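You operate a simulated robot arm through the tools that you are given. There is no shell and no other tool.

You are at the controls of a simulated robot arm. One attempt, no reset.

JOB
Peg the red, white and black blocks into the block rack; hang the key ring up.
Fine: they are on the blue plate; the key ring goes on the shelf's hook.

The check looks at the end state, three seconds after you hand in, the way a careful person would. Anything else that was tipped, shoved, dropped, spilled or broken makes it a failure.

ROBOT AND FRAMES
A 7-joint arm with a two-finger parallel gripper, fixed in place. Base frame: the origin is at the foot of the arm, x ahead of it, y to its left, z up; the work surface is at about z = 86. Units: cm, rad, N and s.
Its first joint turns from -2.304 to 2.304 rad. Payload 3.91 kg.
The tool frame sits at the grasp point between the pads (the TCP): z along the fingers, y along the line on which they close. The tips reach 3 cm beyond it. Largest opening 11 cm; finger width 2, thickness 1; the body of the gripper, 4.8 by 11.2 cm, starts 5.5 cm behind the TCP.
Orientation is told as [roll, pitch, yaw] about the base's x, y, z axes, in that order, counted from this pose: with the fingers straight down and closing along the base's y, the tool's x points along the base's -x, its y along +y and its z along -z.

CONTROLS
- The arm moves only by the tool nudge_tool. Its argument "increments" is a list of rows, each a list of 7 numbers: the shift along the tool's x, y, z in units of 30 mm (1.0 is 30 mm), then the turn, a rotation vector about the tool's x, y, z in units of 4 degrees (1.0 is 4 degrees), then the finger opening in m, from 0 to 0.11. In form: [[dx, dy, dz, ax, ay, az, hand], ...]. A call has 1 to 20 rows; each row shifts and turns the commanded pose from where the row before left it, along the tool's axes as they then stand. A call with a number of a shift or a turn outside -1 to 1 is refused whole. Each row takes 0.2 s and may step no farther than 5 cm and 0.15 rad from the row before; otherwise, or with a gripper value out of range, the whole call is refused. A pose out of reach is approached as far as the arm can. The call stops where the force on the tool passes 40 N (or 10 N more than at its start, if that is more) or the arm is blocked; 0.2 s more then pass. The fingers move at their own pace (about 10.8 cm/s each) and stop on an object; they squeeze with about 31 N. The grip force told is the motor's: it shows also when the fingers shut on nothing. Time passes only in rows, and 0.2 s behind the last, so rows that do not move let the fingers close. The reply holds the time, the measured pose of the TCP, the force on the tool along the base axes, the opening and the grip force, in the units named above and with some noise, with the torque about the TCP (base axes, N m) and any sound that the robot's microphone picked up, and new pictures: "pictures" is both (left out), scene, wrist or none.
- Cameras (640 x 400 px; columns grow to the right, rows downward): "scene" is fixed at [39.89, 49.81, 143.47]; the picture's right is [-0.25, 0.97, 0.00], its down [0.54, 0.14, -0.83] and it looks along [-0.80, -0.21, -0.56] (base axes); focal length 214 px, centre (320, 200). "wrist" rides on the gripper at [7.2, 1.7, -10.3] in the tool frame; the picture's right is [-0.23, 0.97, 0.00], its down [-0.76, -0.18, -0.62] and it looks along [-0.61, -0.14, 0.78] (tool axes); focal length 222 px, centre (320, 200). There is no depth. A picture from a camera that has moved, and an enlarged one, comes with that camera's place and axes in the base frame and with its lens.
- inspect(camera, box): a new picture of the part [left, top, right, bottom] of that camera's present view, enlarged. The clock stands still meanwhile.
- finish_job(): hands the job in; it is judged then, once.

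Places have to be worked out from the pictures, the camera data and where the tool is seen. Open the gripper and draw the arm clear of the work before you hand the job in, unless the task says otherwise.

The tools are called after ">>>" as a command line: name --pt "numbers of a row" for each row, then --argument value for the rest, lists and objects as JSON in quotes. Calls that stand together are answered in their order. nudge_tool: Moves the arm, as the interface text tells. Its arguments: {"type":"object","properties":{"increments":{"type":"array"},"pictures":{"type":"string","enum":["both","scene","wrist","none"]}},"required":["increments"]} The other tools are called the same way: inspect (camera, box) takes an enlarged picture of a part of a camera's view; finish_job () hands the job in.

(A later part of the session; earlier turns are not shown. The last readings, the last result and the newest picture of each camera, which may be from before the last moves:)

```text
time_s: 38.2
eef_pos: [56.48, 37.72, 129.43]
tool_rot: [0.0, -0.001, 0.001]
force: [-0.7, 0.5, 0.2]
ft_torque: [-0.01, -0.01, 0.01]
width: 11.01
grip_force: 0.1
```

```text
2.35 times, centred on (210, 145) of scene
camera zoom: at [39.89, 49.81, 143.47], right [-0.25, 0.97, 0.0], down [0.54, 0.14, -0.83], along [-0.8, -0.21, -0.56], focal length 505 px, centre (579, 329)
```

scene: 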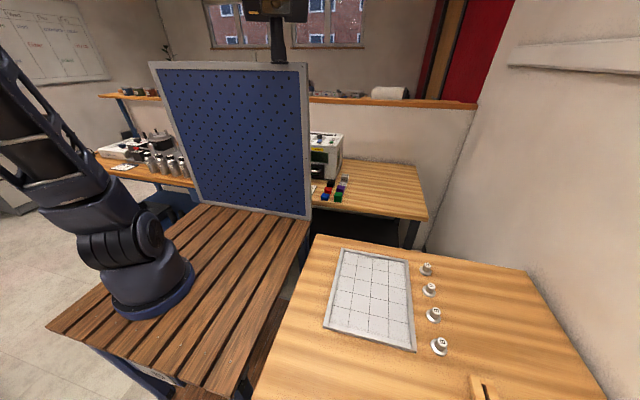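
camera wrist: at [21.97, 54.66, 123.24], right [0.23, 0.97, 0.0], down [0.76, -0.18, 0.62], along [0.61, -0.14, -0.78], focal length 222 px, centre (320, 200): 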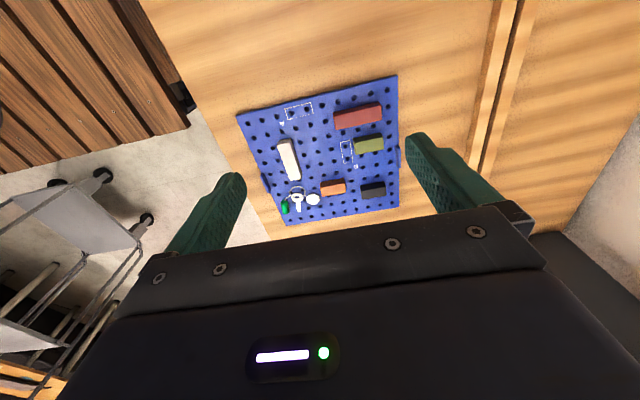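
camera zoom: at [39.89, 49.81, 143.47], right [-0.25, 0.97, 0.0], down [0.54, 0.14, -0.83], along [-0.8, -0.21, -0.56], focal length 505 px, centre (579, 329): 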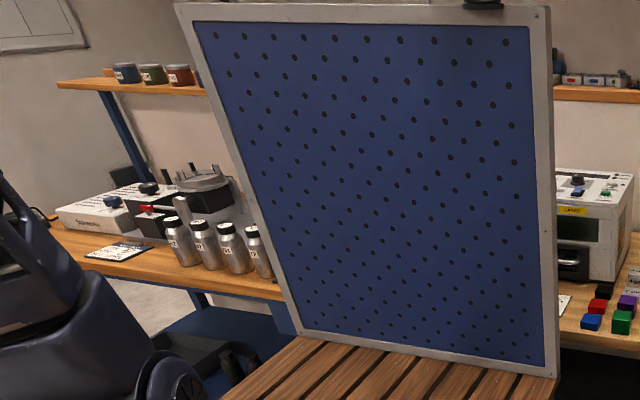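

I'll take a low oblique view of the plate from its −y side, yaw about 88°, to see whether the blocks have pegs and how the rail is built.

>>> nudge_tool --pt "1 -1 0 0 0 -1 0.11" --pt "1 -1 0 0 0 -1 0.11" --pt "1 -1 0 0 0 -1 0.11" --pt "1 -1 0 0 0 -1 0.11" --pt "0 0 0 0 0 -1 0.11" --pt "0 0 0 0 0 -1 0.11" --pt "0 0 0 0 0 -1 0.11" --pt "0 0 0 0 0 -1 0.11" --pt "0 0 0 0 0 -1 0.11" --pt "0 0 0 0 0 -1 0.11" --pt "0 0 0 0 0 -1 0.11" --pt "0 0 0 0 0 -1 0.11" --pt "0 0 0 0 0 -1 0.11" --pt "0 0 0 0 0 -1 0.11" --pt "0 0 0 0 0 -1 0.11" --pt "0 0 0 0 0 -1 0.11" --pt "0 0 0 0 0 -1 0.11" --pt "0 0 0 0 0 -1 0.11" --pt "0 0 0 0 0 -1 0.11" --pt "0 0 0 0 0 -1 0.11" --pictures "none"

>>> nudge_tool --pt "0 0 1 0 0 0 0.11" --pt "0 0 1 0 0 0 0.11" --pt "0 0 1 0 0 0 0.11" --pt "0 0 1 0 0 0 0.11" --pt "0 0 1 0 0 0 0.11" --pt "0 0 0 0 -1 0 0.11" --pt "0 0 0 0 -1 0 0.11" --pt "0 0 0 0 -1 0 0.11" --pt "0 0 0 0 -1 0 0.11" --pt "0 0 0 0 0 0 0.11" --pictures "wrist"

>>> inspect --camera "wrist" --box '[220, 40, 460, 240]'

```text
time_s: 42.4
eef_pos: [45.48, 24.86, 129.46]
tool_rot: [-0.001, 0.0, 1.396]
force: [1.4, -0.9, -0.3]
ft_torque: [0.01, -0.02, 0.01]
width: 11.0
grip_force: 0.1
```

```text
time_s: 44.6
eef_pos: [45.46, 24.85, 114.45]
tool_rot: [0.0, -0.278, 1.395]
force: [-0.2, -0.9, -0.3]
ft_torque: [0.01, 0.0, -0.03]
width: 11.0
grip_force: 0.0
camera wrist: at [42.15, 15.41, 122.39], right [-0.92, 0.38, 0.06], down [0.27, 0.52, 0.81], along [0.28, 0.76, -0.58], focal length 222 px, centre (320, 200)
```

wrist: 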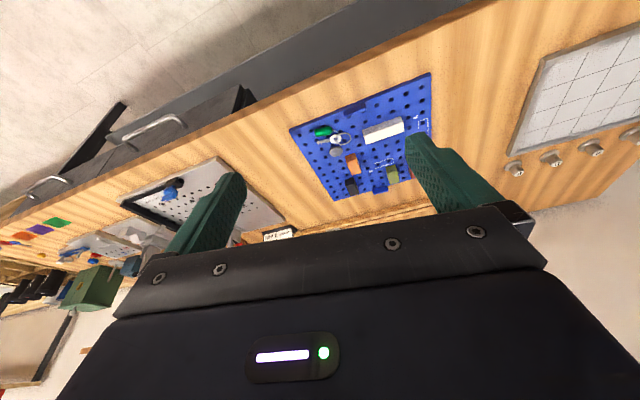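

```text
2.00 times, centred on (340, 140) of wrist
camera zoom: at [42.15, 15.41, 122.39], right [-0.92, 0.38, 0.06], down [0.27, 0.52, 0.81], along [0.28, 0.76, -0.58], focal length 444 px, centre (280, 320)
```

zoom: 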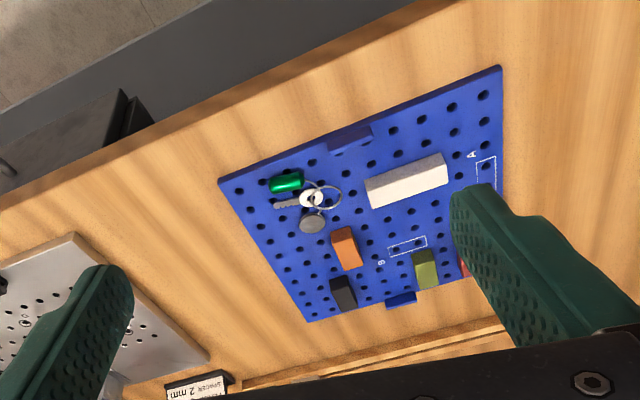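

There are handled drawer fronts and a dark protruding box along the table's front edge. I'll enlarge that area and the shapes at the far end.

>>> inspect --camera "wrist" --box '[0, 0, 320, 200]'

>>> inspect --camera "wrist" --box '[0, 180, 240, 330]'

>>> inspect --camera "wrist" --box '[400, 0, 640, 220]'

```text
2.00 times, centred on (160, 100) of wrist
camera zoom: at [42.15, 15.41, 122.39], right [-0.92, 0.38, 0.06], down [0.27, 0.52, 0.81], along [0.28, 0.76, -0.58], focal length 444 px, centre (640, 400)
```

zoom: 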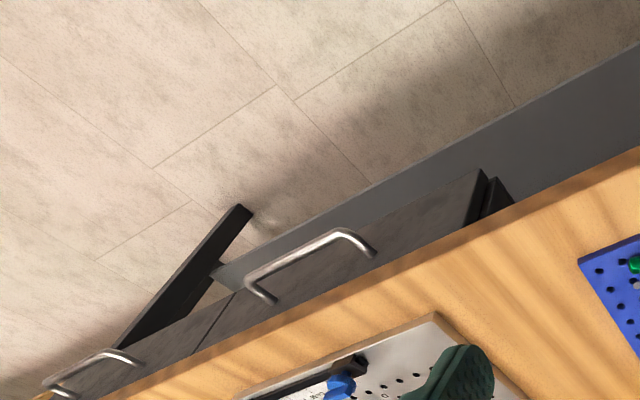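

```text
2.67 times, centred on (120, 255) of wrist
camera zoom: at [42.15, 15.41, 122.39], right [-0.92, 0.38, 0.06], down [0.27, 0.52, 0.81], along [0.28, 0.76, -0.58], focal length 592 px, centre (853, 53)
```

zoom: 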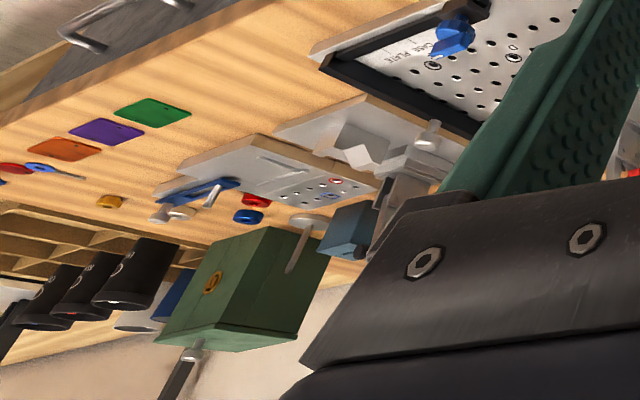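

```text
1.82 times, centred on (520, 110) of wrist
camera zoom: at [42.15, 15.41, 122.39], right [-0.92, 0.38, 0.06], down [0.27, 0.52, 0.81], along [0.28, 0.76, -0.58], focal length 404 px, centre (-44, 364)
```

zoom: 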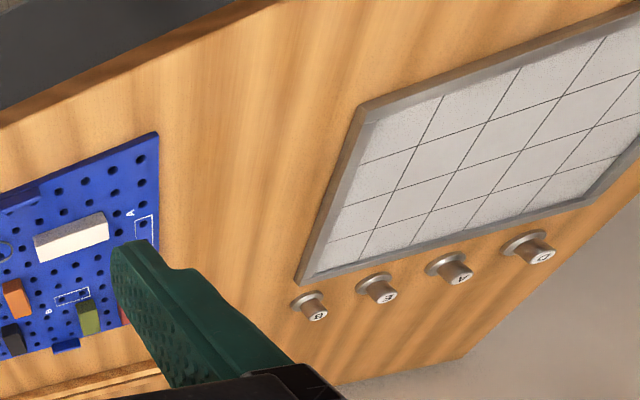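

The drawers are all closed. I'll take a close overhead look at the grooved wooden rail at about y = 67, the likeliest remaining candidate for the rack.

>>> nudge_tool --pt "0 0 -1 0 1 0 0.11" --pt "0 0 -1 0 1 0 0.11" --pt "-1 0 0 0 1 0 0.11" --pt "-1 0 0 0 1 0 0.11" --pt "-1 0 0 0 0 0 0.11" --pt "-1 0 0 0 0 0 0.11" --pt "-1 0 0 0 0 0 0.11" --pt "-1 0 0 0 0 0 0.11" --pt "-1 0 0 0 0 0 0.11" --pt "-1 0 0 0 0 0 0.11" --pt "0 0 0 0 0 0 0.11" --pictures "wrist"

>>> inspect --camera "wrist" --box '[200, 60, 440, 240]'

```text
time_s: 47.0
eef_pos: [49.39, 47.12, 120.89]
tool_rot: [-0.001, 0.0, 1.396]
force: [0.5, 0.0, -0.3]
ft_torque: [-0.03, -0.03, 0.03]
width: 11.01
grip_force: 0.0
camera wrist: at [46.49, 40.15, 131.21], right [-0.92, 0.39, 0.0], down [0.31, 0.72, 0.62], along [0.25, 0.57, -0.78], focal length 222 px, centre (320, 200)
```

wrist: 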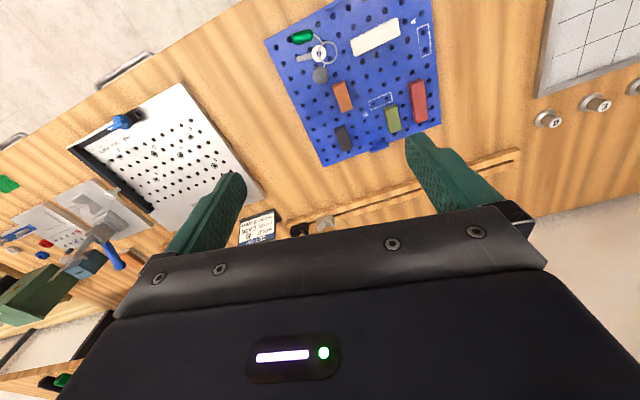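

```text
2.22 times, centred on (320, 150) of wrist
camera zoom: at [46.49, 40.15, 131.21], right [-0.92, 0.39, 0.0], down [0.31, 0.72, 0.62], along [0.25, 0.57, -0.78], focal length 494 px, centre (320, 311)
```

zoom: 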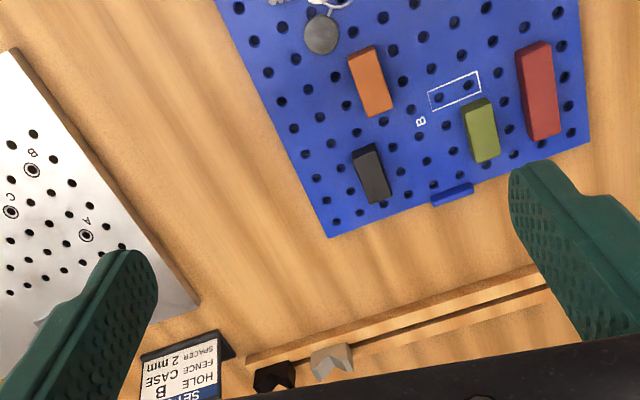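

>>> nudge_tool --pt "-1 0 0 0 0 0 0.11" --pt "-1 0 0 0 0 0 0.11" --pt "-1 0 0 0 0 0 0.11" --pt "-1 0 0 0 0 0 0.11" --pt "-1 0 0 0 0 0 0.11" --pt "0 0 0 0 0 0 0.11" --pictures "wrist"

>>> inspect --camera "wrist" --box '[240, 60, 440, 230]'

>>> inspect --camera "wrist" --box '[0, 80, 240, 330]'

```text
time_s: 48.4
eef_pos: [51.95, 61.96, 120.81]
tool_rot: [-0.001, 0.001, 1.396]
force: [-0.7, -0.3, 0.5]
ft_torque: [0.01, -0.01, -0.01]
width: 10.99
grip_force: 0.2
camera wrist: at [49.19, 55.05, 131.18], right [-0.92, 0.39, 0.0], down [0.31, 0.72, 0.62], along [0.25, 0.57, -0.78], focal length 222 px, centre (320, 200)
```

wrist: 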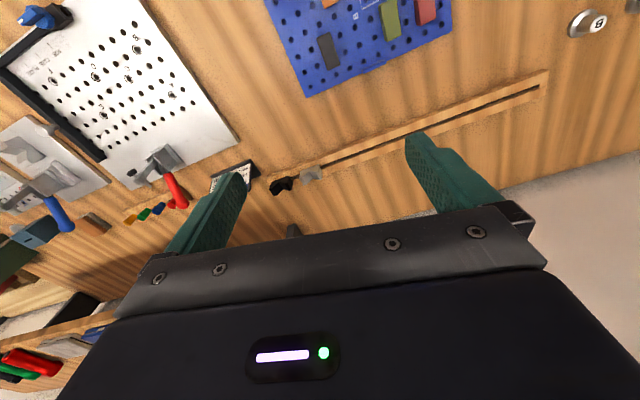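

```text
2.35 times, centred on (340, 145) of wrist
camera zoom: at [49.19, 55.05, 131.18], right [-0.92, 0.39, 0.0], down [0.31, 0.72, 0.62], along [0.25, 0.57, -0.78], focal length 523 px, centre (273, 329)
```

zoom: 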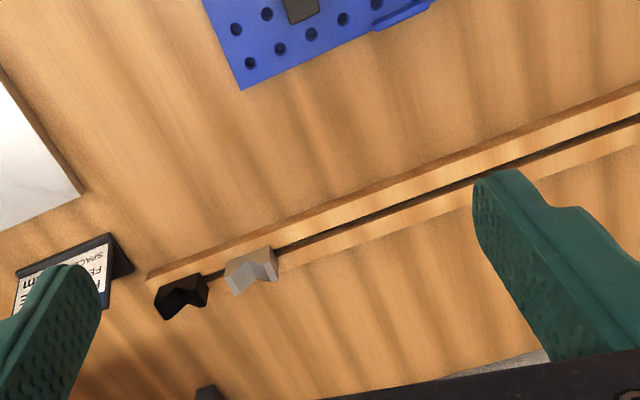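

```text
1.60 times, centred on (120, 205) of wrist
camera zoom: at [49.19, 55.05, 131.18], right [-0.92, 0.39, 0.0], down [0.31, 0.72, 0.62], along [0.25, 0.57, -0.78], focal length 355 px, centre (640, 192)
```

zoom: 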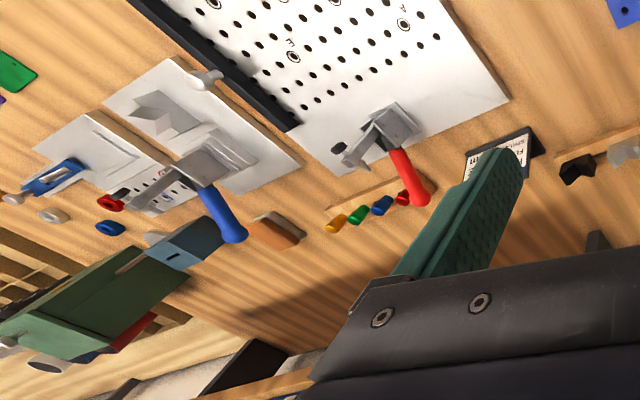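

The rail is a plain grooved beam holding two V-blocks. Before I touch anything I'll get a clear view of the whole shelf, centred between the fingers.

>>> nudge_tool --pt "1 0 -0.5 0 0 0 0.11" --pt "1 0 -0.5 0 0 0 0.11" --pt "1 0 -0.5 0 0 0 0.11" --pt "1 0 -0.5 0 0 0 0.11" --pt "1 0 -0.5 0 0 0 0.11" --pt "1 0 -0.5 0 0 0 0.11" --pt "1 0 -0.5 0 0 0 0.11" --pt "0 0 -0.5 0 0 1 0.11" --pt "0 0 0 0 0 1 0.11" --pt "0 0 0 0 0 1 0.11" --pt "0 0 0 0 0 1 0.11" --pt "0 0 0 0 0 1 0.11" --pt "0 0 0 0 0 1 0.11" --pt "0 0 0 0 -1 0 0.11" --pt "0 0 0 0 -1 0 0.11" --pt "0 0 0 0 -1 0 0.11" --pt "0 0 0 0 -1 0 0.11" --pt "0 0 0 0 -1 0 0.11" --pt "0 0 0 0 -1 0 0.11" --pt "0 0 0 0 -1 0 0.11" --pictures "wrist"

>>> inspect --camera "wrist" --box '[220, 40, 460, 240]'

```text
time_s: 52.6
eef_pos: [48.36, 41.06, 132.79]
tool_rot: [-0.001, -0.489, 0.978]
force: [1.1, -1.0, -0.3]
ft_torque: [-0.02, -0.01, 0.01]
width: 11.0
grip_force: 0.1
camera wrist: at [40.77, 32.65, 138.62], right [-0.69, 0.71, 0.11], down [0.36, 0.21, 0.91], along [0.62, 0.67, -0.4], focal length 222 px, centre (320, 200)
```

wrist: 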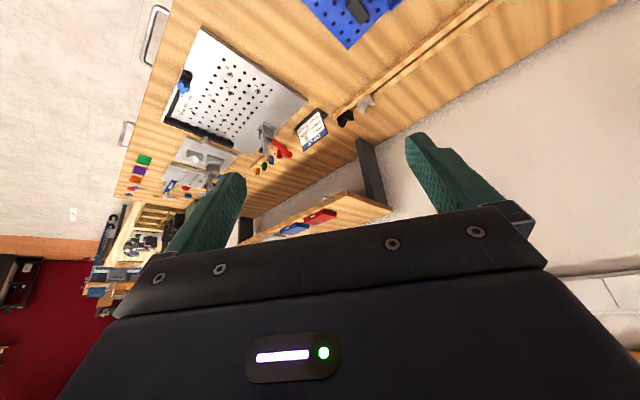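

```text
2.00 times, centred on (340, 140) of wrist
camera zoom: at [40.77, 32.65, 138.62], right [-0.69, 0.71, 0.11], down [0.36, 0.21, 0.91], along [0.62, 0.67, -0.4], focal length 444 px, centre (280, 320)
```

zoom: 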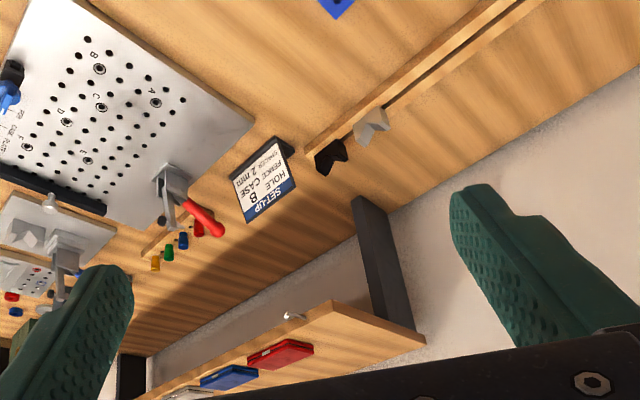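

The shelf holds red, blue and white boxes, with the hook near its close end. Next I'll return over the blue plate and zoom in hard on each block to see whether they are pegged in or just lying there.

>>> nudge_tool --pt "0 0 0 0 1 0 0.11" --pt "0 0 0 0 1 0 0.11" --pt "0 0 0 0 1 0 0.11" --pt "0 0 0 0 1 0 0.11" --pt "0 0 0 0 1 0 0.11" --pt "0 0 0 0 1 0 0.11" --pt "0 0 0 0 1 0 0.11" --pt "0 0 0 0 0 1 0.11" --pt "0 0 0 0 0 1 0.11" --pt "0 0 0 0 0 1 0.11" --pt "0 0 0 0 0 1 0.11" --pt "0 0 0 0 0 1 0.11" --pt "0 0 0 0 0 1 0.11" --pt "0 0 0 0 0 1 0.11" --pt "0 0 0 0 0 1 0.11" --pt "0 0 0 0 0 1 0.11" --pt "0 0 0 0 0 1 0.11" --pt "0 0 0 0 0 1 0.11" --pt "0 0 0 0 0 1 0.11" --pt "0 0 0 0 0 1 0.11" --pictures "none"

>>> nudge_tool --pt "0 0 0 0 0 1 0.11" --pt "1 0.5 0 0 0 0 0.11" --pt "1 0.5 0 0 0 0 0.11" --pt "1 0.5 0 0 0 0 0.11" --pt "1 0.5 0.5 0 0 0 0.11" --pt "1 0.5 0.8 0 0 0 0.11" --pt "1 0.5 0.8 0 0 0 0.11" --pt "0.5 0 0.8 0 0 0 0.11" --pt "0 0 1 0 0 0 0.11" --pt "0 0 1 0 0 0 0.11" --pt "0 0 0 0 0 0 0.11" --pictures "wrist"

>>> inspect --camera "wrist" --box '[220, 100, 320, 230]'

>>> inspect --camera "wrist" --box '[310, 80, 410, 230]'

```text
time_s: 56.8
eef_pos: [48.37, 41.04, 132.8]
tool_rot: [0.001, -0.001, 0.068]
force: [0.7, 0.9, 0.1]
ft_torque: [-0.03, -0.02, -0.02]
width: 11.0
grip_force: 0.0
```

```text
time_s: 59.2
eef_pos: [29.01, 50.0, 118.13]
tool_rot: [0.0, -0.001, -0.002]
force: [0.2, 0.7, 0.0]
ft_torque: [0.04, 0.01, 0.01]
width: 11.01
grip_force: 0.1
camera wrist: at [21.77, 51.67, 128.44], right [0.23, 0.97, 0.0], down [0.76, -0.18, 0.62], along [0.61, -0.14, -0.78], focal length 222 px, centre (320, 200)
```

wrist: 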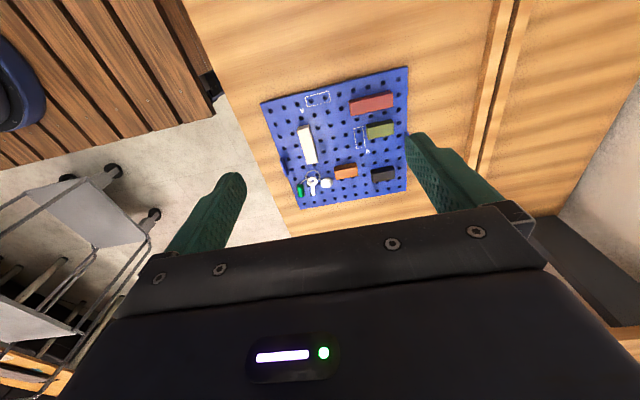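

```text
3.08 times, centred on (270, 165) of wrist
camera zoom: at [21.77, 51.67, 128.44], right [0.23, 0.97, 0.0], down [0.76, -0.18, 0.62], along [0.61, -0.14, -0.78], focal length 684 px, centre (474, 308)
```

zoom: 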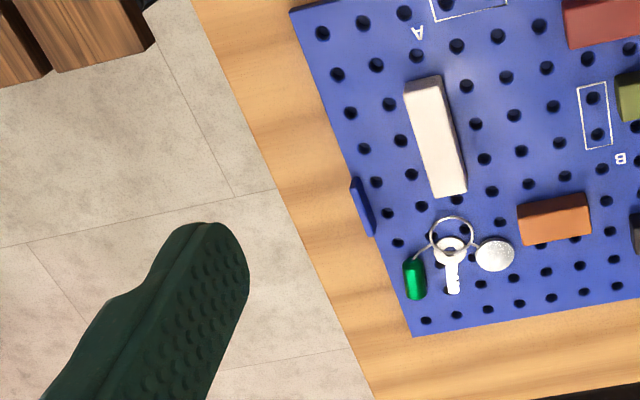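

```text
2.67 times, centred on (360, 155) of wrist
camera zoom: at [21.77, 51.67, 128.44], right [0.23, 0.97, 0.0], down [0.76, -0.18, 0.62], along [0.61, -0.14, -0.78], focal length 592 px, centre (213, 320)
```

zoom: 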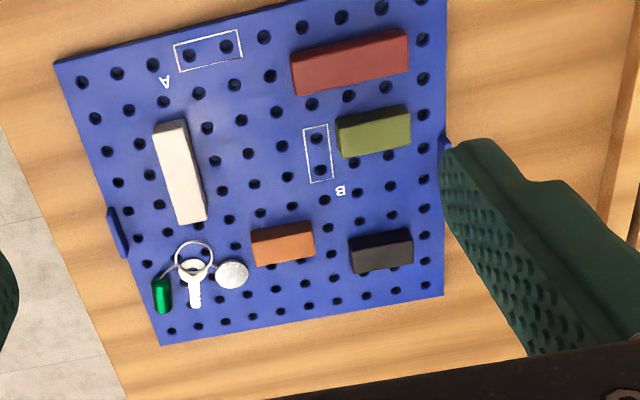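

The blocks sit flush and lined up with the grid, so they're already pegged into the blue plate, with red and white spanning 3 holes and black 2. I'll zoom on the rail's near end to compare its slot with the hole size.

>>> inspect --camera "wrist" --box '[460, 0, 560, 80]'

>>> inspect --camera "wrist" --box '[440, 60, 560, 220]'

>>> inspect --camera "scene" --box '[440, 350, 540, 400]'

>>> inspect --camera "wrist" --box '[520, 180, 640, 360]'

```text
5.00 times, centred on (510, 40) of wrist
camera zoom: at [21.77, 51.67, 128.44], right [0.23, 0.97, 0.0], down [0.76, -0.18, 0.62], along [0.61, -0.14, -0.78], focal length 1111 px, centre (-630, 1000)
```

zoom: 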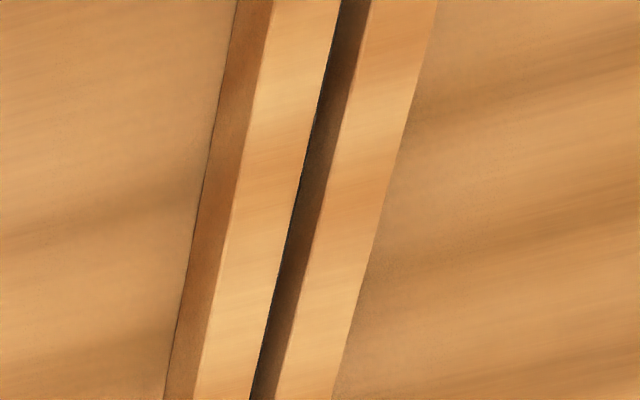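

```text
2.50 times, centred on (500, 140) of wrist
camera zoom: at [21.77, 51.67, 128.44], right [0.23, 0.97, 0.0], down [0.76, -0.18, 0.62], along [0.61, -0.14, -0.78], focal length 555 px, centre (-130, 350)
```

zoom: 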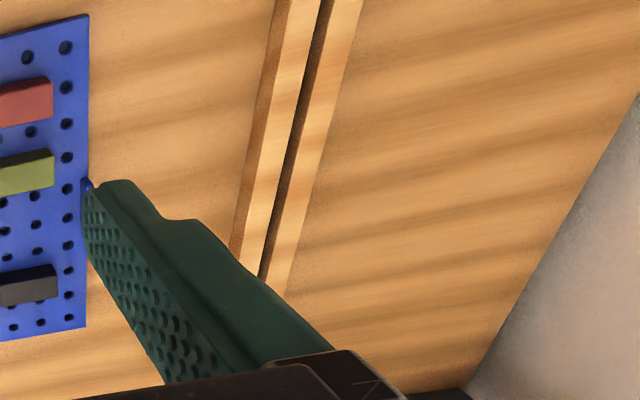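

```text
6.40 times, centred on (490, 375) of scene
camera zoom: at [39.89, 49.81, 143.47], right [-0.25, 0.97, 0.0], down [0.54, 0.14, -0.83], along [-0.8, -0.21, -0.56], focal length 1373 px, centre (-768, -920)
```

zoom: 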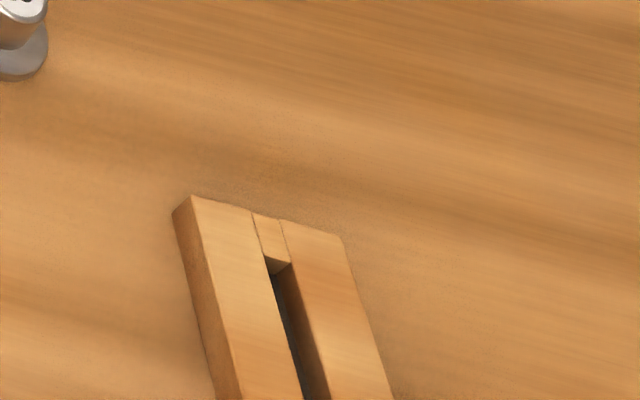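

```text
2.22 times, centred on (580, 270) of wrist
camera zoom: at [21.77, 51.67, 128.44], right [0.23, 0.97, 0.0], down [0.76, -0.18, 0.62], along [0.61, -0.14, -0.78], focal length 494 px, centre (-258, 44)
```

zoom: 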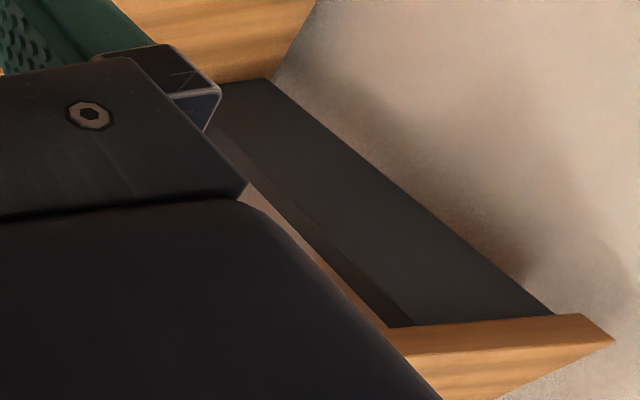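

The rail is a closed slot about 1 cm wide, close to the hole size. I need to see what's under a block, so I'll start with black: move to above it at about (49, 59.1) and yaw so the fingers close across its width.

>>> nudge_tool --pt "-0.95 0.43 0 0 0 0 0.08" --pt "-0.95 0.43 0 0 0 0 0.08" --pt "-0.95 0.43 0 0 0 0 0.08" --pt "-0.95 0.43 0 0 0 0 0.08" --pt "-0.95 0.43 0 0 0 0 0.08" --pt "-0.95 0.43 0 0 0 0 0.08" --pt "-0.95 0.43 0 0 0 0 0.08" --pt "0 0 0 0 0 -1 0.08" --pt "0 0 0 0 0 -1 0.08" --pt "0 0 0 0 0 -1 0.08" --pt "0 0 0 0 0 -1 0.08" --pt "0 0 0 0 0 -1 0.08" --pt "0 0 0 0 0 -1 0.08" --pt "0 0 0 0 0 -1 0.08" --pt "0 0 0 0 0 -1 0.08" --pt "0 0 0 0 0 -1 0.08" --pt "0 0 0 0 0 -1 0.08" --pt "0 0 0 0 0 -1 0.08" --pictures "none"

>>> nudge_tool --pt "0 0 0 0 0 -1 0.08" --pt "0 0 0 0 0 -1 0.08" --pt "0 0 0 0 0 -1 0.08" --pt "0 0 0 0 0 -1 0.08" --pt "0 0 0 0 0 -1 0.08" --pt "0 0 0 0 0 -1 0.08" --pt "0 0 0 0 0 -1 0.08" --pt "0 0 0 0 0 -1 0.08" --pt "0 0 0 0 0 -1 0.08" --pt "0 0 0 0 0 -1 0.08" --pt "0 0 0 0 0 -1 0.08" --pt "0 0 0 0 0 -0.5 0.08" --pt "0 0 1 0 0 0 0.08" --pt "0 0 1 0 0 0 0.08" --pt "0 0 1 0 0 0 0.08" --pt "0 0 1 0 0 0 0.08" --pt "0 0 1 0 0 0 0.08" --pt "0 0 0 0 0 0 0.08" --pictures "wrist"

>>> inspect --camera "wrist" --box '[180, 0, 460, 220]'

```text
time_s: 63.0
eef_pos: [48.81, 59.06, 118.21]
tool_rot: [-0.001, -0.001, 0.77]
force: [-0.9, 1.1, 0.2]
ft_torque: [0.01, -0.03, 0.02]
width: 8.0
grip_force: 0.0
```

```text
time_s: 66.8
eef_pos: [48.63, 59.23, 103.05]
tool_rot: [0.0, 0.0, 1.571]
force: [0.5, 0.2, 0.4]
ft_torque: [-0.04, -0.01, 0.01]
width: 8.02
grip_force: 0.0
camera wrist: at [47.12, 51.85, 113.35], right [-0.97, 0.23, 0.0], down [0.18, 0.76, 0.62], along [0.14, 0.61, -0.78], focal length 222 px, centre (320, 200)
```

wrist: 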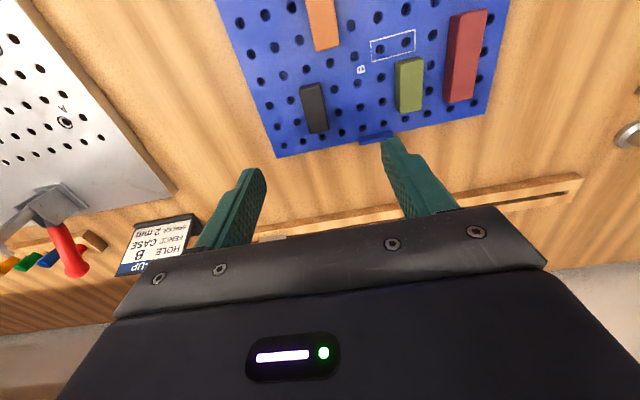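

```text
1.82 times, centred on (320, 110) of wrist
camera zoom: at [47.12, 51.85, 113.35], right [-0.97, 0.23, 0.0], down [0.18, 0.76, 0.62], along [0.14, 0.61, -0.78], focal length 404 px, centre (320, 364)
```

zoom: 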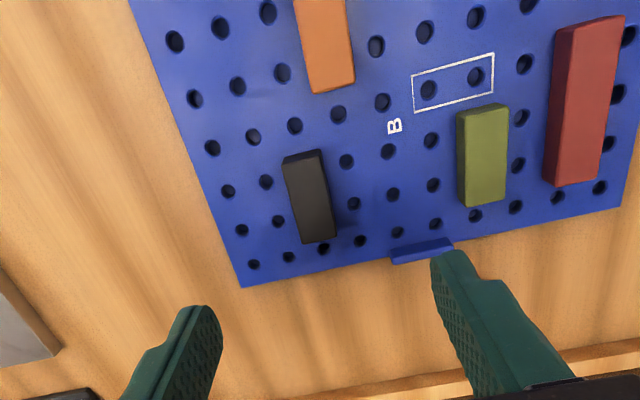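

TCP is nearly over the black block, which from the hole grid is centred near (49.1, 59.1). I'll shift 0.45 cm in +x, narrow the fingers and go down to z≈93 for a look.

>>> nudge_tool --pt "0 -0.15 0.5 0 0 0 0.06" --pt "0 0 1 0 0 0 0.06" --pt "0 0 1 0 0 0 0.06" --pt "0 0 0.85 0 0 0 0.06" --pt "0 0 0 0 0 0 0.06" --pictures "wrist"

>>> inspect --camera "wrist" --box '[240, 60, 420, 200]'

```text
time_s: 68.0
eef_pos: [49.09, 59.1, 93.09]
tool_rot: [0.0, 0.0, 1.57]
force: [-0.1, 1.2, 0.0]
ft_torque: [0.0, -0.04, -0.01]
width: 6.02
grip_force: 0.1
camera wrist: at [47.61, 51.92, 103.41], right [-0.97, 0.23, 0.0], down [0.18, 0.76, 0.62], along [0.14, 0.61, -0.78], focal length 222 px, centre (320, 200)
```

wrist: 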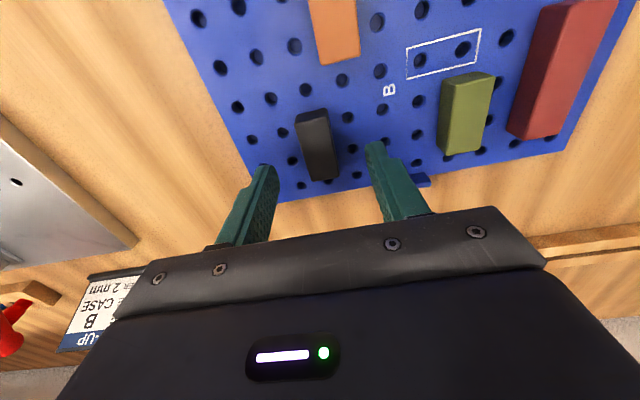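

```text
2.86 times, centred on (330, 130) of wrist
camera zoom: at [47.61, 51.92, 103.41], right [-0.97, 0.23, 0.0], down [0.18, 0.76, 0.62], along [0.14, 0.61, -0.78], focal length 635 px, centre (291, 400)
```

zoom: 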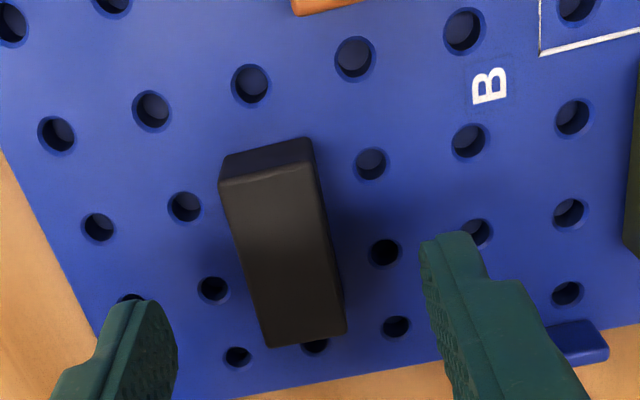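

The fingers straddle the black block cleanly. I'll lower to TCP z≈90.8, with the tips about 0.7 cm above the plate, and close on it.

>>> nudge_tool --pt "0 0 0.4 0 0 0 0.06" --pt "0 0 0.37 0 0 0 0.06" --pt "0 0 0 0 0 0 0.06" --pt "0 0 0 0 0 0 0.0" --pt "0 0 0 0 0 0 0.0" --pt "0 0 0 0 0 0 0.0" --pt "0 0 0 0 0 0 0.0" --pictures "wrist"

```text
time_s: 69.6
eef_pos: [49.21, 59.1, 90.73]
tool_rot: [0.001, 0.001, 1.572]
force: [0.1, -0.2, -0.4]
ft_torque: [-0.03, 0.03, 0.03]
width: 2.15
grip_force: 31.0
camera wrist: at [47.6, 51.87, 101.05], right [-0.97, 0.23, 0.0], down [0.18, 0.76, 0.62], along [0.14, 0.61, -0.78], focal length 222 px, centre (320, 200)
```

wrist: 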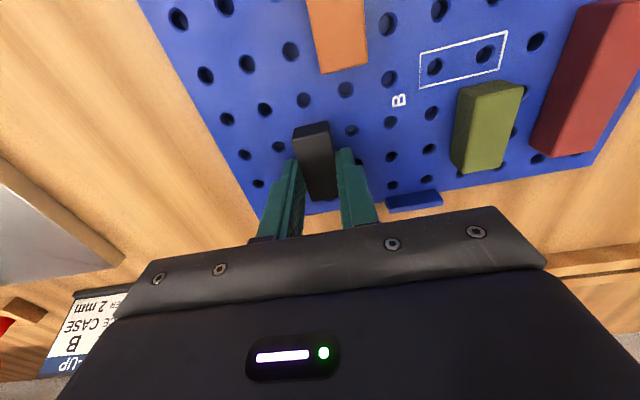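

I have the block at 2.15 cm wide. I'll lift straight up slowly, watching the force.

>>> nudge_tool --pt "0 0 -0.2 0 0 0 0.0" --pt "0 0 -0.2 0 0 0 0.0" --pt "0 0 -0.2 0 0 0 0.0" --pt "0 0 -0.2 0 0 0 0.0" --pt "0 0 -0.2 0 0 0 0.0" --pt "0 0 -0.4 0 0 0 0.0" --pt "0 0 -0.4 0 0 0 0.0" --pt "0 0 -0.6 0 0 0 0.0" --pt "0 0 -0.6 0 0 0 0.0" --pt "0 0 0 0 0 0 0.0" --pictures "wrist"

>>> inspect --camera "wrist" --box '[240, 80, 400, 220]'

```text
time_s: 71.8
eef_pos: [49.28, 59.3, 99.7]
tool_rot: [0.001, -0.001, 1.572]
force: [0.2, 0.5, 0.6]
ft_torque: [-0.01, 0.02, 0.02]
width: 0.01
grip_force: 31.1
camera wrist: at [47.65, 51.91, 110.05], right [-0.97, 0.23, 0.0], down [0.18, 0.76, 0.62], along [0.14, 0.61, -0.78], focal length 222 px, centre (320, 200)
```

wrist: 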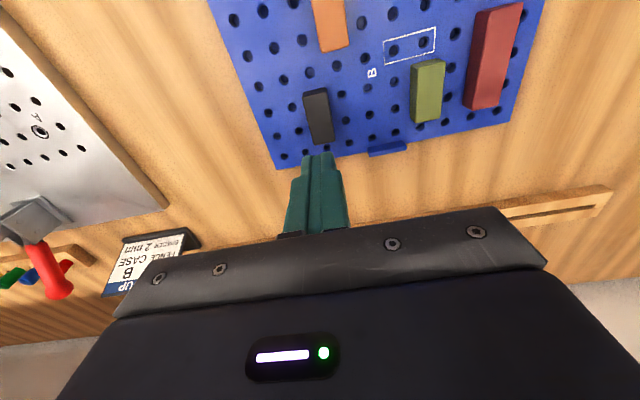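

```text
2.86 times, centred on (320, 150) of wrist
camera zoom: at [47.65, 51.91, 110.05], right [-0.97, 0.23, 0.0], down [0.18, 0.76, 0.62], along [0.14, 0.61, -0.78], focal length 635 px, centre (320, 343)
```

zoom: 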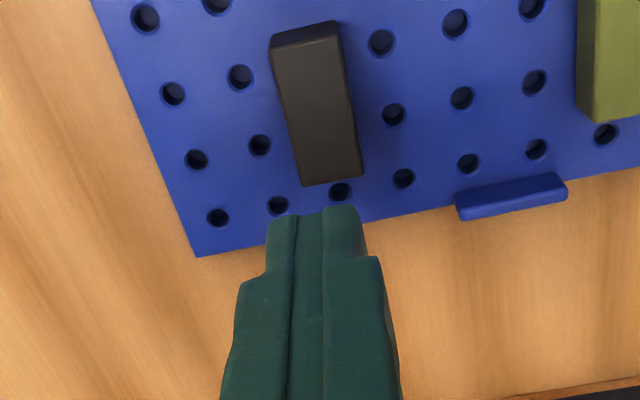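

The fingers slipped off and the block is still seated, so the overlap was too small. I'll reopen, go back down in fine steps to find the plate surface, and grip deeper.

>>> nudge_tool --pt "0 0 0 0 0 0 0.05" --pt "0 0 0 0 0 0 0.05" --pt "0 0 1 0 0 0 0.05" --pt "0 0 1 0 0 0 0.05" --pt "0 0 1 0 0 0 0.05" --pt "0 0 0.07 0 0 0 0.05" --pt "0 0 0 0 0 0 0.05" --pictures "none"

>>> nudge_tool --pt "0 0 0.05 0 0 0 0.05" --pt "0 0 0.05 0 0 0 0.05" --pt "0 0 0 0 0 0 0.05" --pictures "none"

>>> nudge_tool --pt "0 0 0.04 0 0 0 0.05" --pt "0 0 0 0 0 0 0.05" --pictures "wrist"

```text
time_s: 73.4
eef_pos: [49.29, 59.32, 90.35]
tool_rot: [0.002, 0.0, 1.572]
force: [0.3, -0.6, 0.6]
ft_torque: [0.01, -0.03, -0.01]
width: 5.02
grip_force: 0.1
```

```text
time_s: 74.2
eef_pos: [49.19, 59.18, 90.16]
tool_rot: [0.001, -0.001, 1.57]
force: [0.2, -0.3, -0.5]
ft_torque: [0.01, -0.01, 0.03]
width: 5.01
grip_force: 0.0
```

```text
time_s: 74.8
eef_pos: [49.3, 59.26, 90.05]
tool_rot: [-0.001, 0.002, 1.571]
force: [-0.5, 0.0, -0.9]
ft_torque: [0.01, 0.03, 0.01]
width: 5.0
grip_force: 0.1
camera wrist: at [47.66, 51.84, 100.43], right [-0.97, 0.23, 0.0], down [0.18, 0.76, 0.62], along [0.14, 0.61, -0.78], focal length 222 px, centre (320, 200)
```

wrist: 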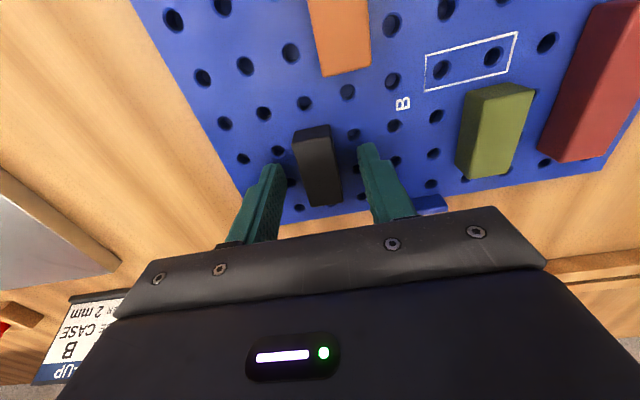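

No contact yet with the tips at about z = 87.05, so I'll keep going down in 1 mm steps.

>>> nudge_tool --pt "0 0 0.04 0 0 0 0.05" --pt "0 0 0.04 0 0 0 0.05" --pt "0 0 0 0 0 0 0.05" --pictures "none"

>>> nudge_tool --pt "0 0 0.04 0 0 0 0.05" --pt "0 0 0 0 0 0 0.05" --pictures "none"

>>> nudge_tool --pt "0 0 0.04 0 0 0 0.05" --pt "0 0 0 0 0 0 0.05" --pictures "wrist"

>>> inspect --camera "wrist" --box '[230, 110, 430, 220]'

```text
time_s: 75.6
eef_pos: [49.3, 59.17, 90.0]
tool_rot: [-0.002, -0.001, 1.571]
force: [-0.5, -5.6, 22.6]
ft_torque: [-0.21, 0.54, 0.1]
width: 5.02
grip_force: 0.2
```

```text
time_s: 76.1
eef_pos: [49.38, 59.12, 90.1]
tool_rot: [-0.003, -0.002, 1.571]
force: [-0.8, -4.9, 11.0]
ft_torque: [-0.23, 0.35, 0.17]
width: 5.07
grip_force: 1.3
stopped in row 2: the force on the tool passed its limit at 42 N (the readings are from after the stop); the commanded pose is now the measured one
```

```text
time_s: 76.7
eef_pos: [49.31, 59.04, 89.98]
tool_rot: [-0.002, -0.004, 1.569]
force: [-1.0, -8.9, 30.6]
ft_torque: [-0.41, 0.92, 0.32]
width: 5.1
grip_force: 1.1
camera wrist: at [47.69, 51.82, 100.31], right [-0.97, 0.23, 0.0], down [0.18, 0.76, 0.63], along [0.14, 0.61, -0.78], focal length 222 px, centre (320, 200)
```

wrist: 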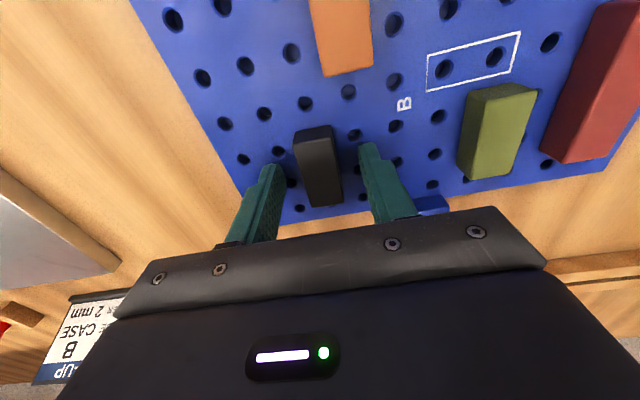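

```text
3.20 times, centred on (330, 165) of wrist
camera zoom: at [47.69, 51.82, 100.31], right [-0.97, 0.23, 0.0], down [0.18, 0.76, 0.63], along [0.14, 0.61, -0.78], focal length 711 px, centre (288, 312)
```

zoom: 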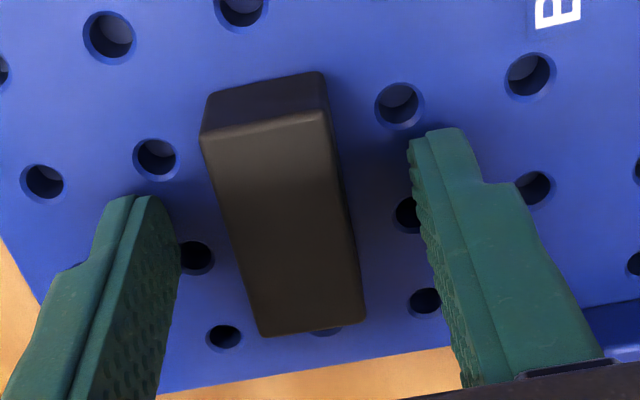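

The plate surface is at z≈87.0. I'll back off 1.5 mm, close on the block with nearly full overlap, and start a careful pull.

>>> nudge_tool --pt "0 0 -0.06 0 0 0 0.05" --pt "0 0 0 0 0 0 0.05" --pt "0 0 0 0 0 0 0.0" --pt "0 0 0 0 0 0 0.0" --pt "0 0 0 0 0 0 0.0" --pt "0 0 0 0 0 0 0.0" --pictures "none"

>>> nudge_tool --pt "0 0 -0.05 0 0 0 0.0" --pt "0 0 -0.05 0 0 0 0.0" --pt "0 0 -0.05 0 0 0 0.0" --pictures "wrist"

```text
time_s: 78.1
eef_pos: [49.3, 59.17, 89.9]
tool_rot: [-0.001, -0.001, 1.571]
force: [-7.3, 1.8, 13.5]
ft_torque: [-0.1, 0.4, -0.11]
width: 2.15
grip_force: 30.9
```

```text
time_s: 78.9
eef_pos: [49.38, 59.15, 90.42]
tool_rot: [0.0, -0.002, 1.571]
force: [-0.5, 0.4, -0.5]
ft_torque: [0.02, 0.03, 0.0]
width: 2.16
grip_force: 31.2
camera wrist: at [47.76, 51.81, 100.67], right [-0.97, 0.23, 0.0], down [0.18, 0.76, 0.62], along [0.14, 0.61, -0.78], focal length 222 px, centre (320, 200)
```

wrist: 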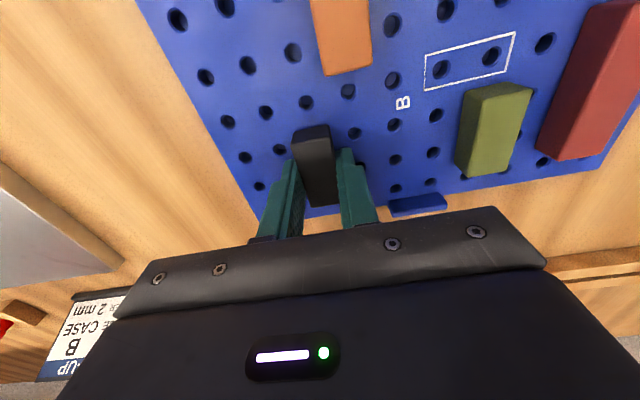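

The force is near zero after a 5 mm rise. I'll keep lifting slowly and check whether the block is coming up.

>>> nudge_tool --pt "0 0 -0.1 0 0 0 0.0" --pt "0 0 -0.1 0 0 0 0.0" --pt "0 0 -0.1 0 0 0 0.0" --pt "0 0 -0.1 0 0 0 0.0" --pictures "wrist"

>>> inspect --camera "wrist" --box '[240, 100, 400, 220]'

```text
time_s: 79.9
eef_pos: [49.34, 59.17, 91.76]
tool_rot: [0.0, -0.001, 1.571]
force: [-0.6, 0.3, 0.0]
ft_torque: [0.0, 0.03, -0.02]
width: 2.18
grip_force: 30.6
camera wrist: at [47.74, 51.84, 101.96], right [-0.97, 0.23, 0.0], down [0.18, 0.76, 0.62], along [0.14, 0.61, -0.78], focal length 222 px, centre (320, 200)
```

wrist: 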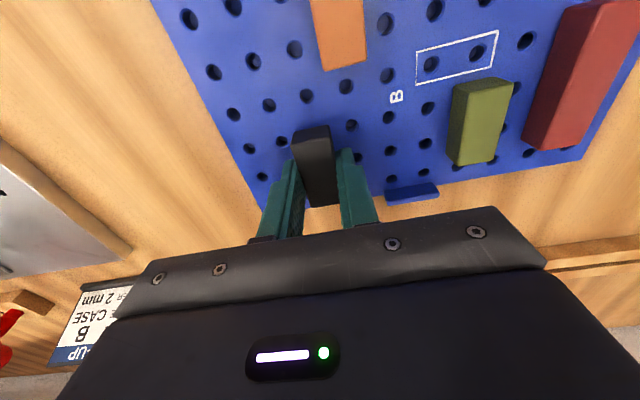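

```text
3.33 times, centred on (320, 160) of wrist
camera zoom: at [47.74, 51.84, 101.96], right [-0.97, 0.23, 0.0], down [0.18, 0.76, 0.62], along [0.14, 0.61, -0.78], focal length 740 px, centre (320, 333)
```

zoom: 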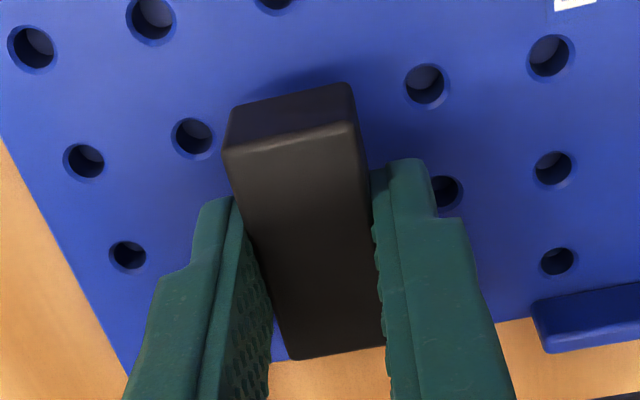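

The block is rising with the fingers. I'll lift another 6 cm and check underneath.

>>> nudge_tool --pt "0 0 -0.3 0 0 0 0.0" --pt "0 0 -0.5 0 0 0 0.0" --pt "0 0 -0.5 0 0 0 0.0" --pt "0 0 -0.7 0 0 0 0.0" --pt "0 0 -0.7 0 0 0 0.0" --pt "0 0 0 0 0 0 0.0" --pictures "wrist"

>>> inspect --camera "wrist" --box '[240, 60, 400, 220]'

```text
time_s: 81.3
eef_pos: [49.31, 59.29, 99.75]
tool_rot: [0.0, -0.002, 1.571]
force: [-0.5, -1.2, -0.3]
ft_torque: [0.0, -0.03, -0.01]
width: 2.17
grip_force: 31.0
camera wrist: at [47.72, 51.95, 110.11], right [-0.97, 0.23, 0.0], down [0.18, 0.76, 0.62], along [0.14, 0.61, -0.78], focal length 222 px, centre (320, 200)
```

wrist: 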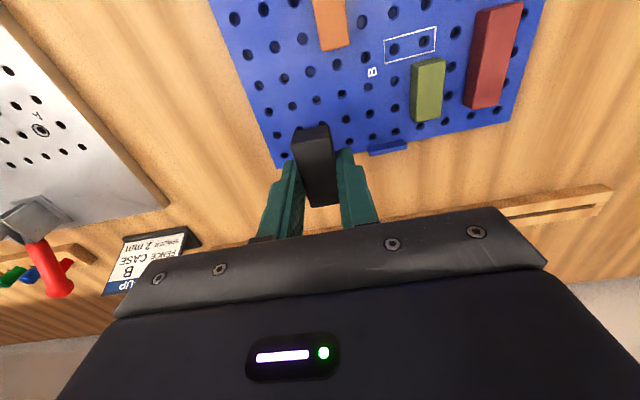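

```text
2.50 times, centred on (320, 140) of wrist
camera zoom: at [47.72, 51.95, 110.11], right [-0.97, 0.23, 0.0], down [0.18, 0.76, 0.62], along [0.14, 0.61, -0.78], focal length 555 px, centre (320, 350)
```

zoom: 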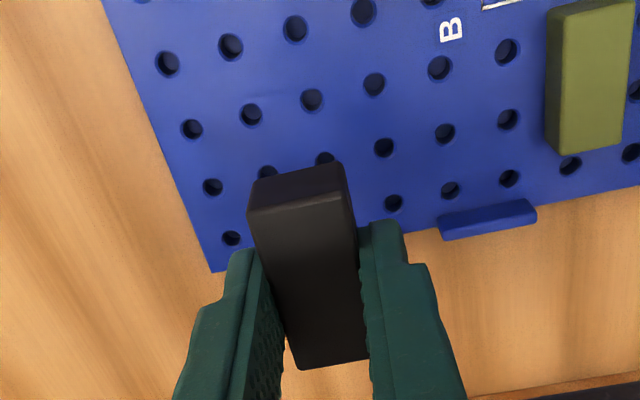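

The block is out. I need its underside to identify the matching rack, so I'll carry it up in front of the scene camera and tilt it.

>>> nudge_tool --pt "0 0 -1 0 0 1 0.0" --pt "0 0 -1 0 0 1 0.0" --pt "0 0 -1 0 0 1 0.0" --pt "0 0 -1 0 0 1 0.0" --pt "0 0 -1 0 0 1 0.0" --pt "0 0 -1 0 0 1 0.0" --pt "0 0 -1 0 0 1 0.0" --pt "0 0 -1 0 0 1 0.0" --pt "0 0 -1 0 0 1 0.0" --pt "0 0 -1 0 0 1 0.0" --pt "0 0 -0.5 0 0 1 0.0" --pt "0 0 0 0 0 1 0.0" --pt "0 0 0 0 0 1 0.0" --pt "0 0 0 0 0 1 0.0" --pt "0 0 0 0 0 1 0.0" --pt "0 0 0 0 0 1 0.0" --pt "0 0 0 0 0 1 0.0" --pt "0 0 0 0 0 1 0.0" --pt "0 0 0 0 0 1 0.0" --pt "0 0 0 0 0 1 0.0" --pictures "none"

>>> nudge_tool --pt "0 0 0 0 0 1 0.0" --pt "0 0 0 0 0 1 0.0" --pt "0 0 0 0 0 0.5 0.0" --pt "1 -0.5 0 0 0 0 0.0" --pt "1 -0.5 0 0 0 0 0.0" --pt "1 -0.5 0 0 0 0 0.0" --pt "1 -0.5 0 0 0 0 0.0" --pt "1 -0.5 0 0 0 0 0.0" --pt "1 -0.5 0 0 0 0 0.0" --pt "1 -0.5 0 0 0 0 0.0" --pt "1 -0.5 0 0 0 0 0.0" --pt "1 -0.5 0 0 0 0 0.0" --pt "0 0 0 0 0 0 0.0" --pictures "both"

```text
time_s: 85.5
eef_pos: [49.42, 59.15, 131.22]
tool_rot: [0.002, -0.002, 0.172]
force: [-0.2, 0.1, -0.7]
ft_torque: [0.01, 0.04, -0.01]
width: 2.16
grip_force: 30.9
```

```text
time_s: 88.3
eef_pos: [22.21, 45.54, 131.06]
tool_rot: [0.002, 0.0, 0.0]
force: [0.9, 0.5, -0.9]
ft_torque: [-0.01, 0.0, 0.05]
width: 2.17
grip_force: 31.4
camera wrist: at [15.08, 47.15, 141.47], right [0.23, 0.97, 0.0], down [0.76, -0.18, 0.62], along [0.61, -0.14, -0.78], focal length 222 px, centre (320, 200)
```

scene: 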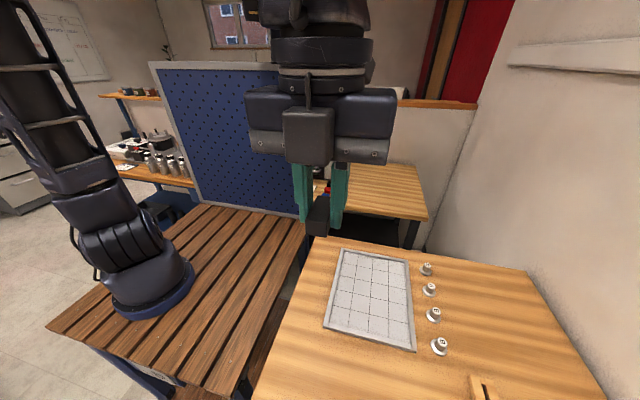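
wrist: 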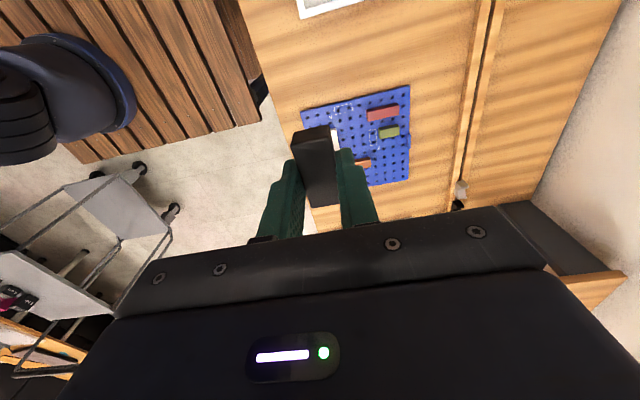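

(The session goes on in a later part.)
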